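You operate a simulated robot arm through the tools that you are given. There is no shell and no other tool. Be economical: measure what you need, move in short steps, check, and stop when the job is done.

The job below is to be done with a simulated robot arm. You get a single attempt, and the scene is never put back.

Task
Put the brown sealant bottle in the blue clump bin.

Only the result counts: the job must be done as asked and must still hold three seconds after the hand-in. Knocking over, shifting, dropping, spilling or breaking anything else fails it.

Robot
A 6-joint arm with a two-finger parallel gripper, fixed in place. Base frame: the origin is at the foot of the arm, x ahead of it, y to its left, z up; the work surface is at about z = 0.65. Units: m, rad, N and s.
With the tool pointing down near the work surface it reaches from about 0.22 to 0.66 m from the base axis. Its first joint turns from -1.152 to 1.152 rad. Payload 2.9 kg.
The tool frame sits at the grasp point between the pads (the TCP): z along the fingers, y along the line on which they close. The tips reach 0.03 m beyond it. The gripper opens to 0.11 m. The fingers are 0.02 m wide and 0.01 m thick; the gripper's body (0.048 by 0.112 m) begins 0.055 m behind the TCP.
Orientation is that of the tool frame in the base frame, as [roll, pitch, yaw] about the fixed x, y, z axes, in that order (R = Rz(yaw) Ry(pitch) Rx(roll)). With the fingers straight down and closing along the base's y, the tool's x points along the base's -x, its y along +y and its z along -z.

Tools
- The arm moves only by the tool nudge_tool. Its argument "rows" is a list that holds one entry, the list of rows, each a list of 7 numbers: the opening, from 0 (shut) to 1 (fully open), then the shift along the base's x, y, z in units of 200 mm (1.0 is 200 mm), then the turn, a rotation vector about the base's x, y, z in units of 180 degrees (1.0 is 180 degrees). In form: [[[grip, x, y, z, rx, ry, rz], ...]]. A call has 1 to 10 rows; each row is the pose to reach, as a shift and turn from the pose commanded when the call began. A call with a number of a shift or a turn outside -1 to 1 is refused whole. Rows are played at 5 a second. More than 0.05 m and 0.15 rad between two rows, or a gripper value outside its range, and nothing of the call is played. Where a pose cannot be reached the arm comes as near as it can. A force on the tool above 40 N (or 10 N above the force at the start of the call, whichever is more), or a blocked arm, ends the call early, and 0.2 s more pass. The fingers move at their own pace (about 0.108 m/s each) and stop on an object; they squeeze with about 35 N. The grip force told is the motor's: it shows also when the fingers shut on nothing. Time passes only in rows, and 0.2 s behind the last, so rows that repeat a pose let the fingers close. It gives the time, the measured TCP pose, the force on the tool (base axes), the opening and the grip force at its end, in the units of the frame above (readings bear some noise).
- Cameras (640 x 400 px; columns grow to the right, rows downward): "scene" is fixed at [0.0875, 0.428, 1.3907]; the picture's right is [-0.67, -0.74, 0.00], its down [-0.41, 0.37, -0.83] and it looks along [0.62, -0.55, -0.56] (base axes); focal length 311 px, centre (320, 200). "wrist" rides on the gripper at [-0.036, 0, -0.057] in the tool frame; the picture's right is [0.00, -1.00, 0.00], its down [0.97, 0.00, -0.24] and it looks along [0.24, 0.00, 0.97] (tool axes); focal length 218 px, centre (320, 200). There is no depth. A picture from a camera that has moved, and an enlarged one, comes with that camera's place and axes in the base frame and with its lens. The place of the scene camera against the robot may be out by one fixed shift of up to 0.018 m in any direction.
- camera(camera): a new picture of that camera. No time passes.
- close_up(camera, box): a new picture of the part [left, top, right, bottom] of that camera's present view, enlarged. No time passes.
- job_done(): hands the job in; it is judged then, once.

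Go step by step. Nothing tells you positions but the pictures and the camera data: compare them with the known pose of the tool, close in by small moves and look again before you grip or let go. The budget is 90 turns and 36 pictures, counting those below and the enlarged ones. Unless the task says otherwise, let go and move clear before handing in, and close with one line.

The tools are called after "Request:" as name(argument=value, ...) on one line, values as JSON. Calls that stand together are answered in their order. nudge_tool: Moves the arm, as the interface text tells. Its arguments: {"type":"object","properties":{"rows":{"type":"array","items":{"type":"array","items":{"type":"array","items":{"type":"number"}}}}},"required":["rows"]} The other tools are called the same way: camera (camera) takes a picture; close_up (camera, box) takes an enlarged picture of a part of a camera's view; job_done () hands the job in.

At the start:

```text
clock: 0.0
eef_pos: [0.4775, -0.1432, 1.0346]
ee_rot: [-3.141, -0.001, 3.141]
ft_force: [0.8, 0.2, 0.0]
width: 0.1098
finger_force: 0.0
```

scene: 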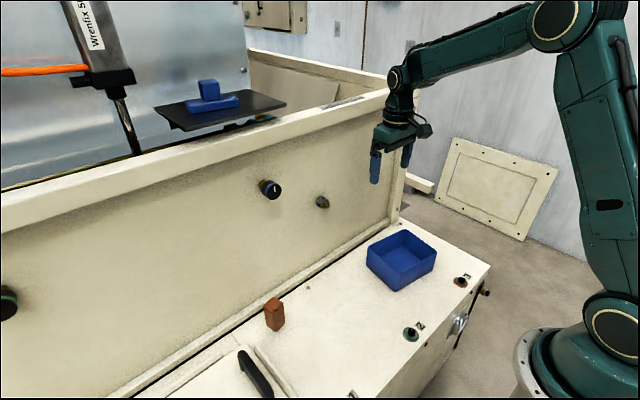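
wrist: 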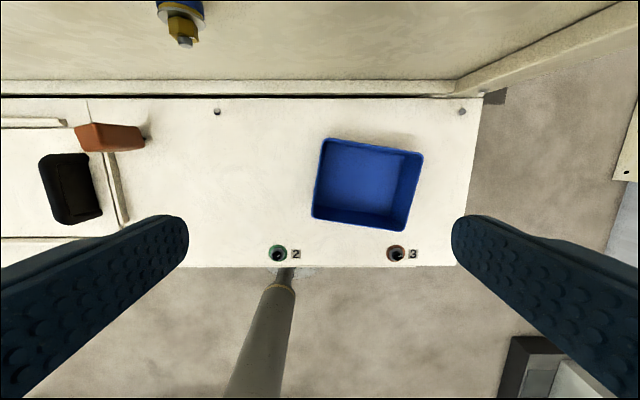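

I see the brown bottle standing on the bench at about (0.53, 0.20) and a blue bin at about (0.44, -0.24). I'll zoom in to check both before moving.

Request:
close_up(camera="scene", box=[220, 220, 500, 395])

Request:
close_up(camera="wrist", box=[30, 80, 190, 180])

Request:
close_up(camera="scene", box=[60, 0, 380, 200])

```text
2.29 times, centred on (360, 308) of scene
camera zoom: at [0.0875, 0.428, 1.3907], right [-0.67, -0.74, 0.0], down [-0.41, 0.37, -0.83], along [0.62, -0.55, -0.56], focal length 710 px, centre (229, -46)
```

zoom: 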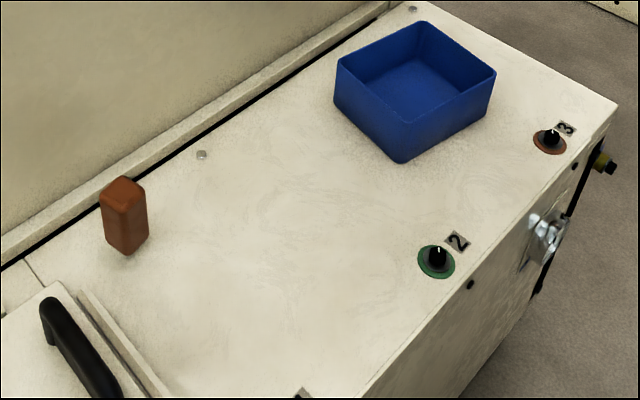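

```text
4.00 times, centred on (110, 130) of wrist
camera zoom: at [0.513, -0.1432, 1.0902], right [0.0, -1.0, 0.0], down [-0.97, 0.0, 0.24], along [-0.24, 0.0, -0.97], focal length 873 px, centre (1160, 480)
```

zoom: 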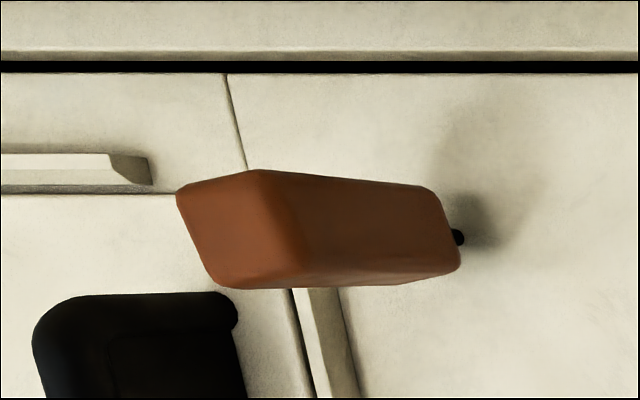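

```text
2.00 times, centred on (220, 100) of scene
camera zoom: at [0.0875, 0.428, 1.3907], right [-0.67, -0.74, 0.0], down [-0.41, 0.37, -0.83], along [0.62, -0.55, -0.56], focal length 621 px, centre (520, 400)
```

zoom: 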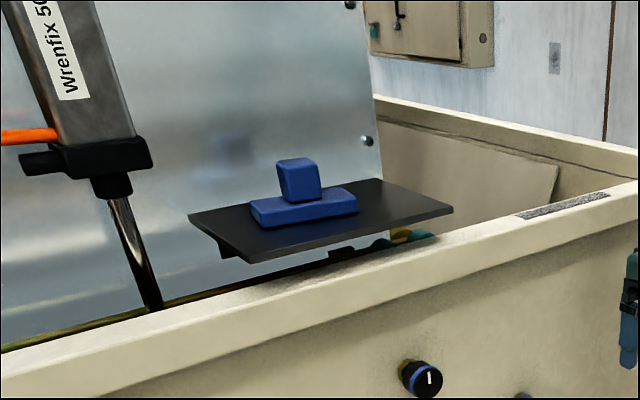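

The bottle is a small rounded block about 0.08 m tall, slightly rotated. It stands near (0.525, 0.218), with nothing close on the sides I can see. I'll move over it at height, in two stages.

Request:
nudge_tool(rows=[[[1, 0.04, 0.2, 0, 0, 0, 0], [1, 0.08, 0.4, 0, 0, 0, 0], [1, 0.12, 0.6, 0, 0, 0, 0], [1, 0.16, 0.8, 0, 0, 0, 0], [1, 0.2, 1.0, 0, 0, 0, 0]]])

Request:
nudge_tool(rows=[[[1, 0.0, 0.2, 0, 0, 0, 0], [1, 0, 0.4, 0, 0, 0, 0], [1, 0, 0.6, -0.1, 0, 0, 0], [1, 0, 0.8, -0.25, 0, 0, 0], [1, 0, 0.8, -0.4, 0, 0, 0]]])

Request:
camera(camera="wrist")

```text
clock: 1.2
eef_pos: [0.515, 0.0585, 1.0357]
ee_rot: [-3.141, 0.0, 3.141]
ft_force: [-0.1, -0.1, 0.4]
width: 0.11
finger_force: 0.0
```

```text
clock: 2.4
eef_pos: [0.5172, 0.2177, 0.9546]
ee_rot: [-3.141, 0.001, -3.141]
ft_force: [0.1, 0.6, 0.1]
width: 0.1099
finger_force: 0.0
```

```text
30 pictures are left
camera wrist: at [0.5528, 0.217, 1.0104], right [0.0, -1.0, 0.0], down [-0.97, 0.0, 0.24], along [-0.24, 0.0, -0.97], focal length 218 px, centre (320, 200)
```

wrist: 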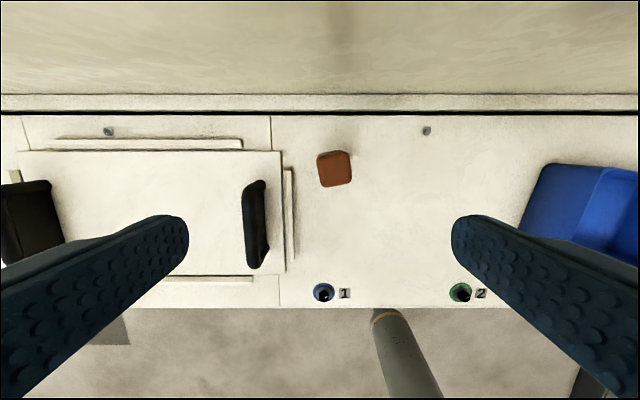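

Request:
close_up(camera="wrist", box=[256, 120, 416, 220])

```text
4.00 times, centred on (336, 170) of wrist
camera zoom: at [0.5528, 0.217, 1.0104], right [0.0, -1.0, 0.0], down [-0.97, 0.0, 0.24], along [-0.24, 0.0, -0.97], focal length 873 px, centre (256, 320)
```

zoom: 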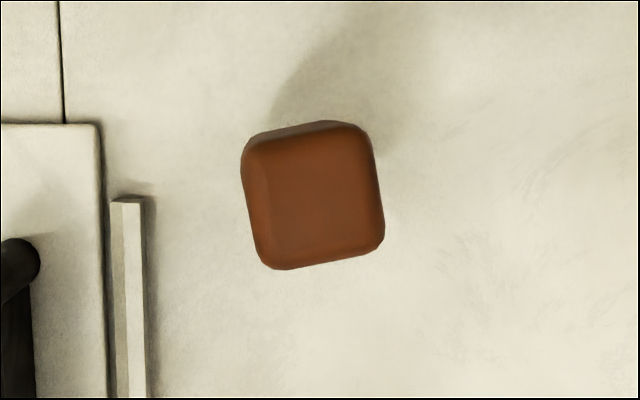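

The two views agree that the bottle's top is near (0.527, 0.200, 0.753). It is about 0.036 m wide and turned about 9.5°. I'll align over it with the tips still above the top, then look again.

Request:
nudge_tool(rows=[[[0.8, 0.025, -0.044, -0.15, 0, 0, 0.025], [0.8, 0.05, -0.088, -0.35, 0, 0, 0.053], [0.8, 0.05, -0.088, -0.55, 0, 0, 0.053], [0.8, 0.05, -0.088, -0.72, 0, 0, 0.053], [0.8, 0.05, -0.088, -0.72, 0, 0, 0.053]]])

Request:
camera(camera="wrist")

Request:
close_up(camera="scene", box=[200, 200, 360, 300])

```text
clock: 3.6
eef_pos: [0.5246, 0.1996, 0.8108]
ee_rot: [3.141, 0.0, -2.974]
ft_force: [-0.2, -0.1, 0.4]
width: 0.088
finger_force: 0.1
```

```text
28 pictures are left
camera wrist: at [0.5616, 0.205, 0.8662], right [0.17, -0.99, 0.0], down [-0.96, -0.16, 0.24], along [-0.24, -0.04, -0.97], focal length 218 px, centre (320, 200)
```

wrist: 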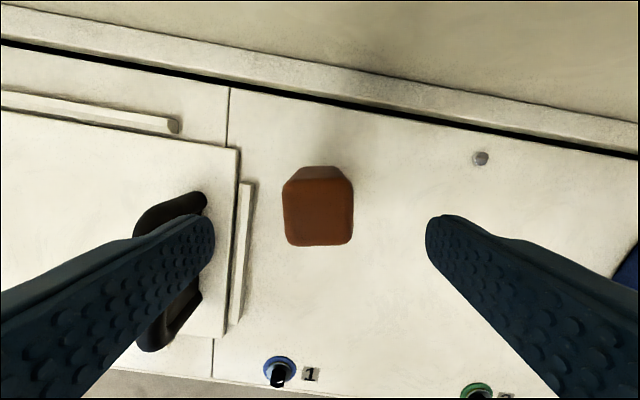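

```text
4.00 times, centred on (280, 250) of scene
camera zoom: at [0.0876, 0.428, 1.3907], right [-0.67, -0.74, 0.0], down [-0.41, 0.37, -0.83], along [0.62, -0.55, -0.56], focal length 1242 px, centre (480, 0)
```

zoom: 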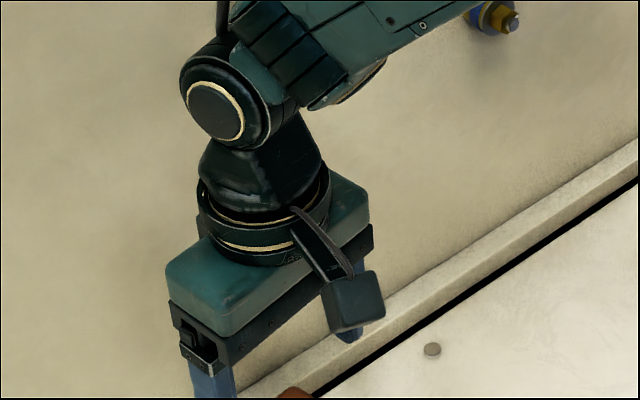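

The alignment is good: the bottle is centred between the fingers and square to them. I'll descend to z ≈ 0.715.

Request:
nudge_tool(rows=[[[0.8, 0.01, 0, -0.12, 0, 0, 0], [0.8, 0.01, 0, -0.24, 0, 0, 0], [0.8, 0.01, 0, -0.36, 0, 0, 0], [0.8, 0.01, 0, -0.47, 0, 0, 0], [0.8, 0.01, 0, -0.47, 0, 0, 0]]])

Request:
camera(camera="wrist")

Request:
close_up(camera="scene", box=[200, 250, 360, 350])

```text
clock: 4.8
eef_pos: [0.5292, 0.1999, 0.7148]
ee_rot: [-3.141, -0.002, -2.975]
ft_force: [-0.4, 0.2, 0.0]
width: 0.0878
finger_force: 0.1
```

```text
26 pictures are left
camera wrist: at [0.5649, 0.2054, 0.7716], right [0.17, -0.99, 0.0], down [-0.96, -0.16, 0.24], along [-0.24, -0.04, -0.97], focal length 218 px, centre (320, 200)
```

wrist: 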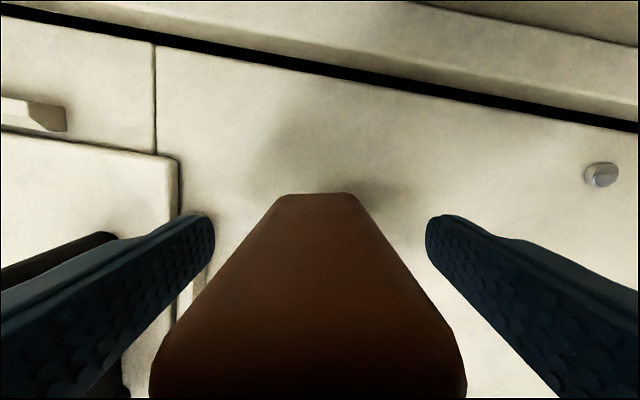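

```text
4.00 times, centred on (280, 300) of scene
camera zoom: at [0.0875, 0.428, 1.3907], right [-0.67, -0.74, 0.0], down [-0.41, 0.37, -0.83], along [0.62, -0.55, -0.56], focal length 1242 px, centre (480, -200)
```

zoom: 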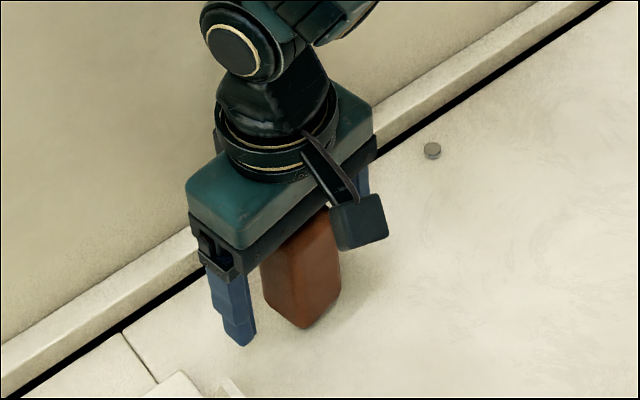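

The fingers straddle the bottle with clearance on both sides. I'll close the gripper, letting rows pass for it to finish.

Request:
nudge_tool(rows=[[[0.1, 0, 0, 0, 0, 0, 0], [0.1, 0, 0, 0, 0, 0, 0], [0.1, 0, 0, 0, 0, 0, 0], [0.1, 0, 0, 0, 0, 0, 0]]])

Request:
nudge_tool(rows=[[[0.1, 0, 0, 0.03, 0, 0, 0], [0.1, 0, 0, 0.08, 0, 0, 0], [0.1, 0, 0, 0.15, 0, 0, 0], [0.1, 0, 0, 0.15, 0, 0, 0]]])

Request:
camera(camera="scene")

```text
clock: 5.8
eef_pos: [0.529, 0.2008, 0.7151]
ee_rot: [3.141, -0.002, -2.976]
ft_force: [0.2, 0.5, -0.4]
width: 0.0399
finger_force: 35.5
```

```text
clock: 6.8
eef_pos: [0.5277, 0.1995, 0.7465]
ee_rot: [-3.141, -0.002, -2.976]
ft_force: [-0.2, -0.5, -1.8]
width: 0.0397
finger_force: 34.6
```

```text
24 pictures are left
```

scene: 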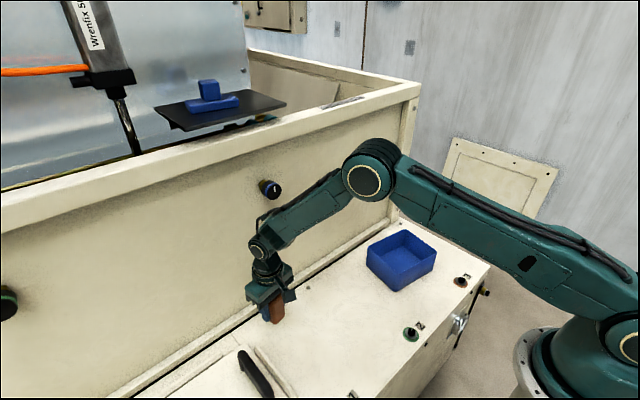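

The bottle is held (width 0.040 m) and off the bench. I'll lift it, carry it over towards the bin, and turn to match the bin's yaw of about -8°.

Request:
nudge_tool(rows=[[[0.1, 0, 0, 0.2, 0, 0, 0], [0.1, 0, 0, 0.4, 0, 0, 0], [0.1, -0.05, 0, 0.6, 0, 0, 0], [0.1, -0.1, -0.12, 0.75, 0, 0, 0], [0.1, -0.15, -0.3, 0.75, 0, 0, 0], [0.1, -0.2, -0.48, 0.75, 0, 0, -0.025], [0.1, -0.2, -0.66, 0.75, 0, 0, -0.05], [0.1, -0.2, -0.84, 0.75, 0, 0, -0.075], [0.1, -0.2, -1.0, 0.75, 0, 0, -0.1]]])

Request:
nudge_tool(rows=[[[0.1, -0.02, -0.2, 0, 0, 0, 0], [0.1, -0.05, -0.4, 0, 0, 0, 0], [0.1, -0.05, -0.6, 0, 0, 0, 0], [0.1, -0.05, -0.6, 0, 0, 0, 0]]])

Request:
camera(camera="wrist")

Request:
camera(camera="scene")

```text
clock: 8.8
eef_pos: [0.4875, -0.002, 0.8974]
ee_rot: [-3.141, 0.001, 2.993]
ft_force: [0.0, 0.0, -0.6]
width: 0.04
finger_force: 35.1
```

```text
clock: 9.8
eef_pos: [0.4773, -0.1214, 0.897]
ee_rot: [3.141, 0.002, 2.995]
ft_force: [-0.6, 0.4, -1.1]
width: 0.04
finger_force: 35.4
```

```text
23 pictures are left
camera wrist: at [0.5145, -0.127, 0.9522], right [-0.15, -0.99, 0.0], down [-0.96, 0.14, 0.24], along [-0.24, 0.04, -0.97], focal length 218 px, centre (320, 200)
```

wrist: 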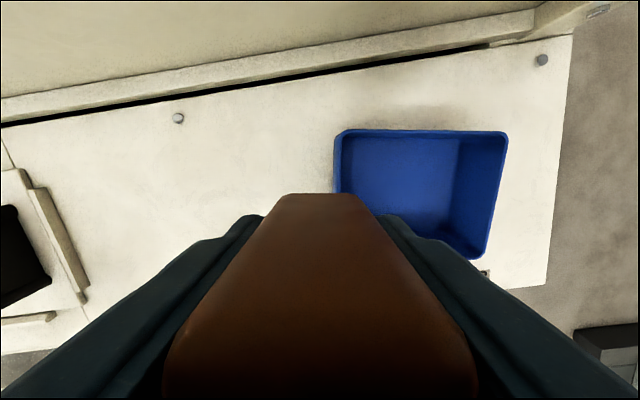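

```text
22 pictures are left
```

scene: 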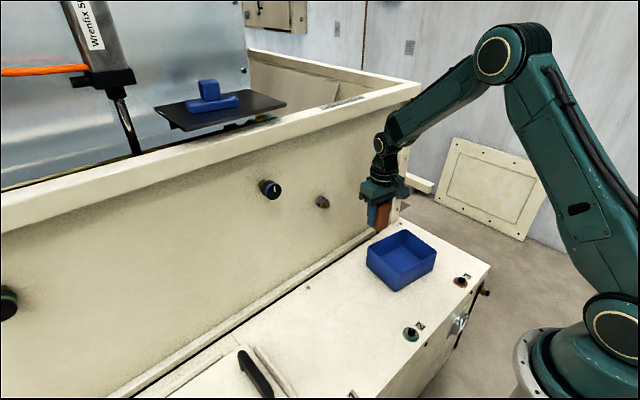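

From two views the bin rim is at z ≈ 0.724, its centre near (0.4445, -0.218) and its inside about 0.165 × 0.14 m. I'll move above the centre and check before lowering.

Request:
nudge_tool(rows=[[[0.1, -0.055, -0.16, 0, 0, 0, 0], [0.1, -0.11, -0.32, 0, 0, 0, 0], [0.1, -0.164, -0.483, 0, 0, 0, 0], [0.1, -0.164, -0.483, -0.15, 0, 0, 0], [0.1, -0.164, -0.483, -0.25, 0, 0, 0], [0.1, -0.164, -0.483, -0.25, 0, 0, 0]]])

Request:
camera(camera="wrist")

Request:
close_up(camera="scene", box=[320, 180, 480, 280])

```text
clock: 11.2
eef_pos: [0.4467, -0.2171, 0.8467]
ee_rot: [3.142, 0.0, 2.993]
ft_force: [0.2, -0.7, -1.2]
width: 0.0398
finger_force: 34.7
```

```text
21 pictures are left
camera wrist: at [0.483, -0.2222, 0.9021], right [-0.15, -0.99, 0.0], down [-0.96, 0.14, 0.24], along [-0.24, 0.04, -0.97], focal length 218 px, centre (320, 200)
```

wrist: 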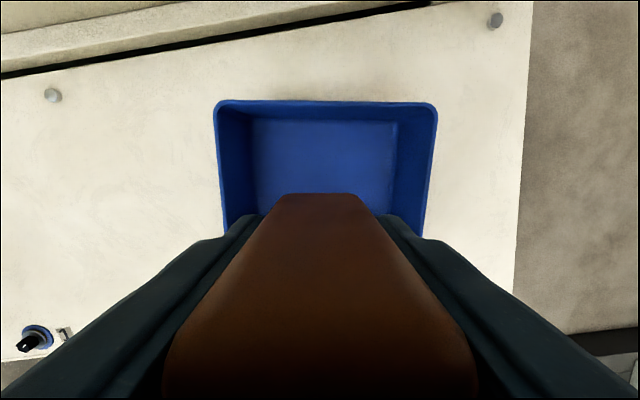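

```text
4.00 times, centred on (400, 230) of scene
camera zoom: at [0.0876, 0.428, 1.3907], right [-0.67, -0.74, 0.0], down [-0.41, 0.37, -0.83], along [0.62, -0.55, -0.56], focal length 1242 px, centre (0, 80)
```

zoom: 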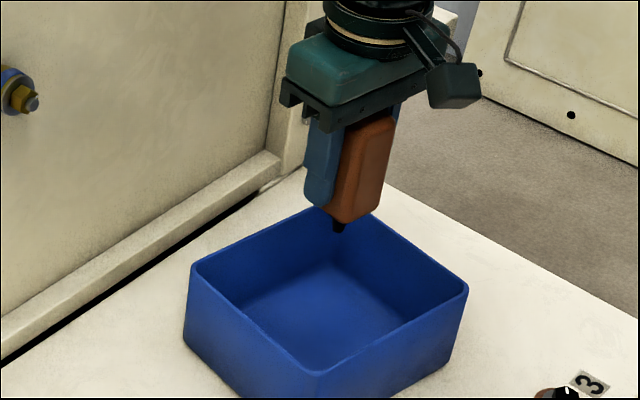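

There's a small black nozzle under the bottle, so it may not stand on its own once released. I'll zoom in on it before lowering.

Request:
close_up(camera="scene", box=[385, 200, 433, 245])

Request:
close_up(camera="scene", box=[240, 290, 304, 345])

```text
8.89 times, centred on (409, 222) of scene
camera zoom: at [0.0876, 0.428, 1.3907], right [-0.67, -0.74, 0.0], down [-0.41, 0.37, -0.83], along [0.62, -0.55, -0.56], focal length 2761 px, centre (-471, 0)
```

zoom: 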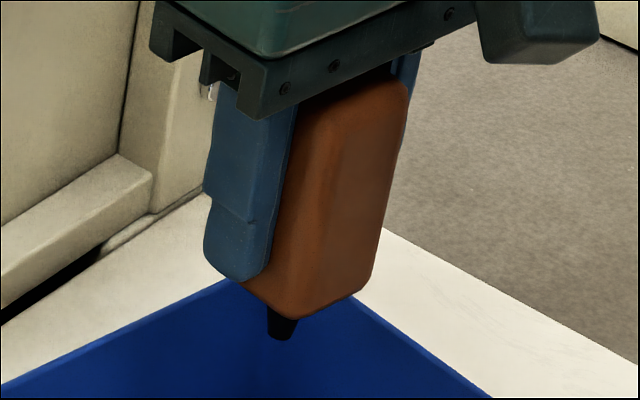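

```text
7.27 times, centred on (272, 318) of scene
camera zoom: at [0.0876, 0.428, 1.3907], right [-0.67, -0.74, 0.0], down [-0.41, 0.37, -0.83], along [0.62, -0.55, -0.56], focal length 2259 px, centre (669, -654)
```

zoom: 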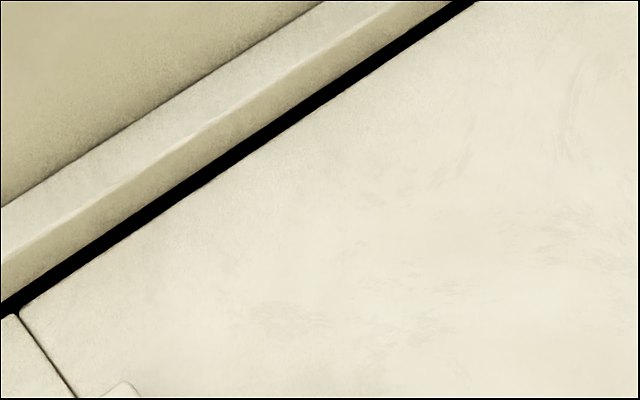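

The bottle rests on its nozzle and would topple if I let go of it upright. I'll tilt it 30° with the nozzle towards the far wall, so it lies down gently inside the bin, starting while still above the rim.

Request:
nudge_tool(rows=[[[0.1, 0.01, -0.004, 0, -0.0049, -0.033, 0], [0.1, 0.02, -0.008, 0, -0.0099, -0.066, 0], [0.1, 0.034, -0.012, 0, -0.0148, -0.099, 0], [0.1, 0.034, -0.012, 0, -0.0198, -0.132, 0], [0.1, 0.034, -0.012, 0, -0.0247, -0.165, 0], [0.1, 0.034, -0.012, -0.15, -0.0247, -0.165, 0], [0.1, 0.034, -0.012, -0.3, -0.0247, -0.165, 0], [0.1, 0.034, -0.012, -0.3, -0.0247, -0.165, 0]]])

Request:
close_up(camera="scene", box=[320, 180, 480, 280])

Request:
camera(camera="wrist")

```text
clock: 13.0
eef_pos: [0.4537, -0.2206, 0.7865]
ee_rot: [-3.14, 0.528, 2.996]
ft_force: [-0.6, 0.1, -1.6]
width: 0.0399
finger_force: 35.5
```

```text
4.00 times, centred on (400, 230) of scene
camera zoom: at [0.0876, 0.428, 1.3907], right [-0.67, -0.74, 0.0], down [-0.41, 0.37, -0.83], along [0.62, -0.55, -0.56], focal length 1242 px, centre (0, 80)
```

zoom: 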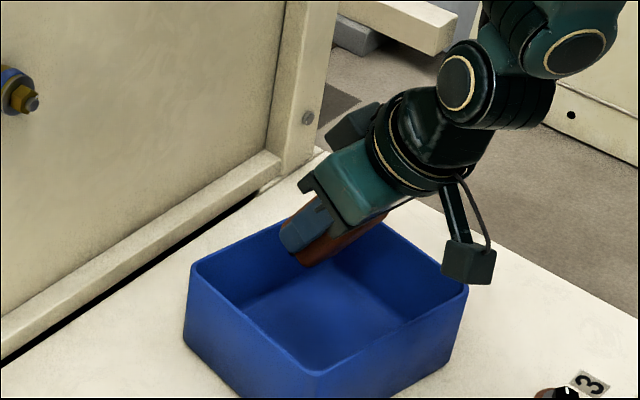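

```text
16 pictures are left
camera wrist: at [0.4559, -0.2207, 0.8525], right [-0.15, -0.99, 0.0], down [-0.95, 0.14, -0.28], along [0.28, -0.04, -0.96], focal length 218 px, centre (320, 200)
```

wrist: 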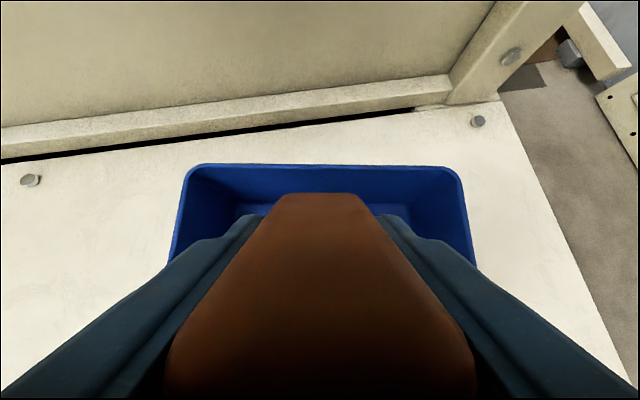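

The tilt worked and the bottle's nozzle end is now inside the bin outline. The small box hanging on the wrist looks as if it will clear the rim. I'll lower slowly and check.

Request:
nudge_tool(rows=[[[0.1, 0, 0, -0.08, 0, 0, 0], [0.1, 0, 0, -0.16, 0, 0, 0], [0.1, 0, 0, -0.24, 0, 0, 0], [0.1, 0, 0, -0.24, 0, 0, 0]]])

Request:
close_up(camera="scene", box=[340, 190, 468, 270])

```text
clock: 14.0
eef_pos: [0.4528, -0.2195, 0.7387]
ee_rot: [3.141, 0.524, 2.994]
ft_force: [-0.3, -0.7, -2.1]
width: 0.0399
finger_force: 35.2
```

```text
5.00 times, centred on (404, 230) of scene
camera zoom: at [0.0876, 0.428, 1.3907], right [-0.67, -0.74, 0.0], down [-0.41, 0.37, -0.83], along [0.62, -0.55, -0.56], focal length 1553 px, centre (-100, 50)
```

zoom: 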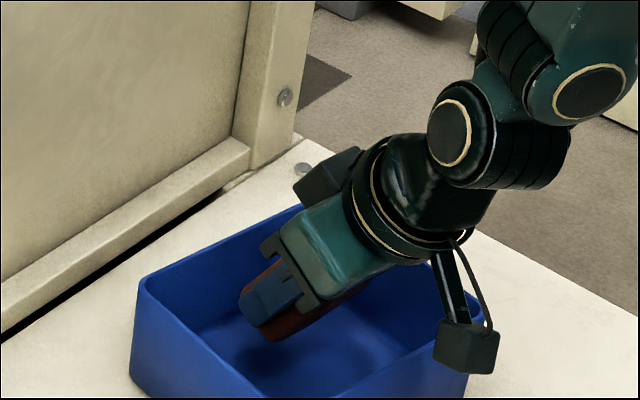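

The hanging box should be about 0.02 m above the rim and outside the wall at the final height. I'll lower the last 18 mm and open the gripper gently.

Request:
nudge_tool(rows=[[[0.1, 0, 0, -0.03, 0, 0, 0], [0.1, 0, 0, -0.06, 0, 0, 0], [0.1, 0, 0, -0.09, 0, 0, 0], [0.1, 0, 0, -0.09, 0, 0, 0]]])

Request:
close_up(camera="scene", box=[340, 200, 468, 280])

```text
clock: 15.0
eef_pos: [0.4527, -0.2182, 0.7201]
ee_rot: [-3.14, 0.523, 2.995]
ft_force: [-0.4, -0.9, -1.2]
width: 0.0395
finger_force: 34.6
```

```text
5.00 times, centred on (404, 240) of scene
camera zoom: at [0.0876, 0.428, 1.3907], right [-0.67, -0.74, 0.0], down [-0.41, 0.37, -0.83], along [0.62, -0.55, -0.56], focal length 1553 px, centre (-100, 0)
```

zoom: 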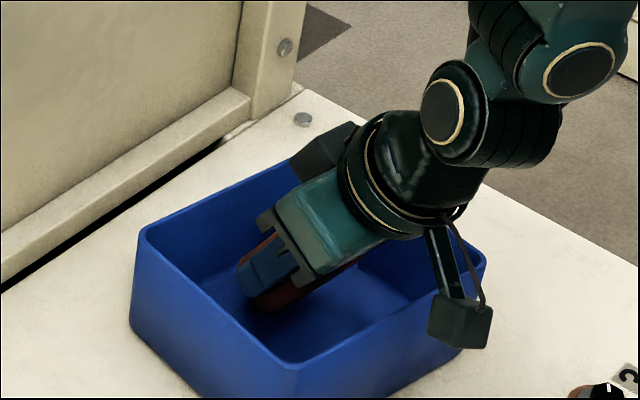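

The bottle is low inside the bin with no contact force and the bin has not moved. I'll open to about 0.08 m.

Request:
nudge_tool(rows=[[[0.75, 0, 0, 0, 0, 0, 0], [0.75, 0, 0, 0, 0, 0, 0], [0.75, 0, 0, 0, 0, 0, 0], [0.75, 0, 0, 0, 0, 0, 0]]])

Request:
camera(camera="wrist")

Request:
close_up(camera="scene", box=[340, 200, 468, 280])

```text
clock: 16.0
eef_pos: [0.4526, -0.2203, 0.7207]
ee_rot: [-3.141, 0.524, 2.995]
ft_force: [0.0, 0.3, 0.6]
width: 0.0825
finger_force: 0.0
```

```text
13 pictures are left
camera wrist: at [0.4556, -0.2196, 0.7865], right [-0.15, -0.99, 0.0], down [-0.95, 0.14, -0.28], along [0.27, -0.04, -0.96], focal length 218 px, centre (320, 200)
```

wrist: 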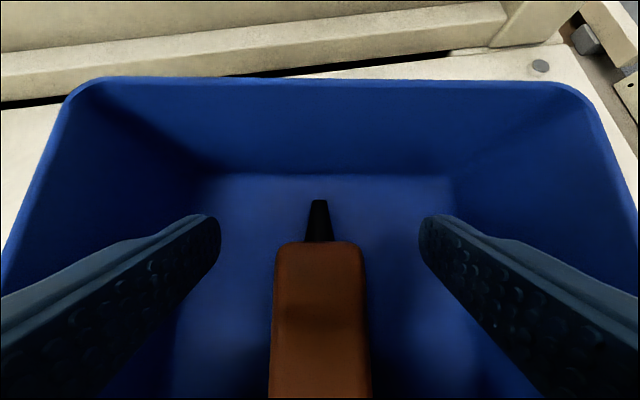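

```text
5.00 times, centred on (404, 240) of scene
camera zoom: at [0.0875, 0.428, 1.3907], right [-0.67, -0.74, 0.0], down [-0.41, 0.37, -0.83], along [0.62, -0.55, -0.56], focal length 1553 px, centre (-100, 0)
```

zoom: 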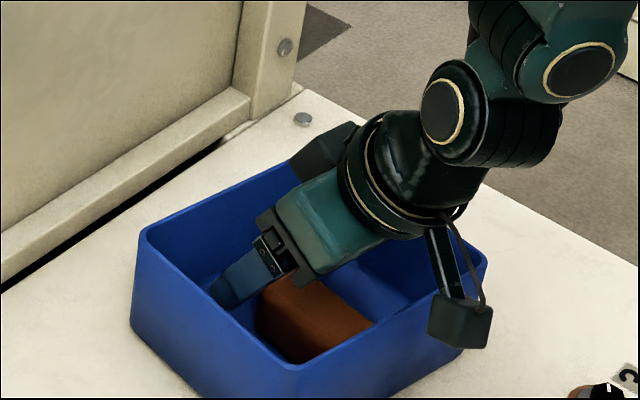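

The bottle now lies in the bin between the open fingers. I'll withdraw straight up.

Request:
nudge_tool(rows=[[[0.75, 0, 0, 0.1, 0, 0, 0], [0.75, 0, 0, 0.25, 0, 0, 0], [0.75, 0, 0, 0.45, 0, 0, 0], [0.75, 0, 0, 0.65, 0, 0, 0], [0.75, 0, 0, 0.85, 0, 0, 0], [0.75, 0, 0, 1.0, 0, 0, 0], [0.75, 0, 0, 1.0, 0, 0, 0]]])

Request:
camera(camera="scene")

Request:
close_up(camera="scene", box=[340, 200, 468, 300])

```text
clock: 17.6
eef_pos: [0.4524, -0.2193, 0.9209]
ee_rot: [3.14, 0.523, 2.992]
ft_force: [0.2, -0.1, 0.2]
width: 0.0826
finger_force: 0.0
```

```text
11 pictures are left
```

scene: 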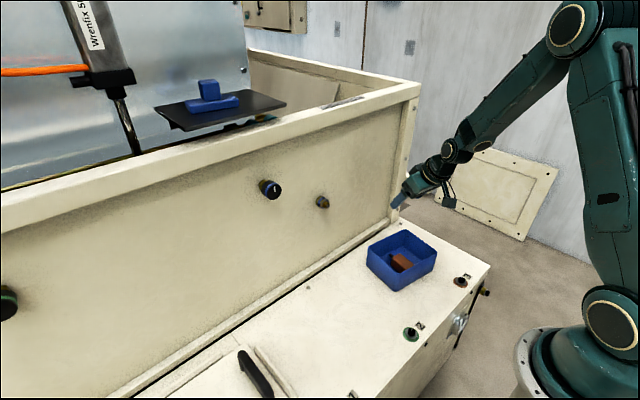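

```text
4.00 times, centred on (404, 250) of scene
camera zoom: at [0.0875, 0.428, 1.3907], right [-0.67, -0.74, 0.0], down [-0.41, 0.37, -0.83], along [0.62, -0.55, -0.56], focal length 1242 px, centre (-16, 0)
```

zoom: 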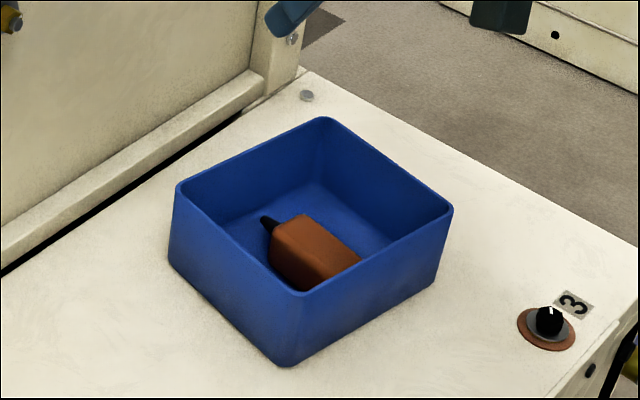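

The bottle lies fully inside the blue bin, nothing else has moved, and the arm is clear. I'm handing in.

Request:
job_done()

```text
The job is handed in.
```

The brown sealant bottle is lying on its side in the blue bin, and the job is handed in.
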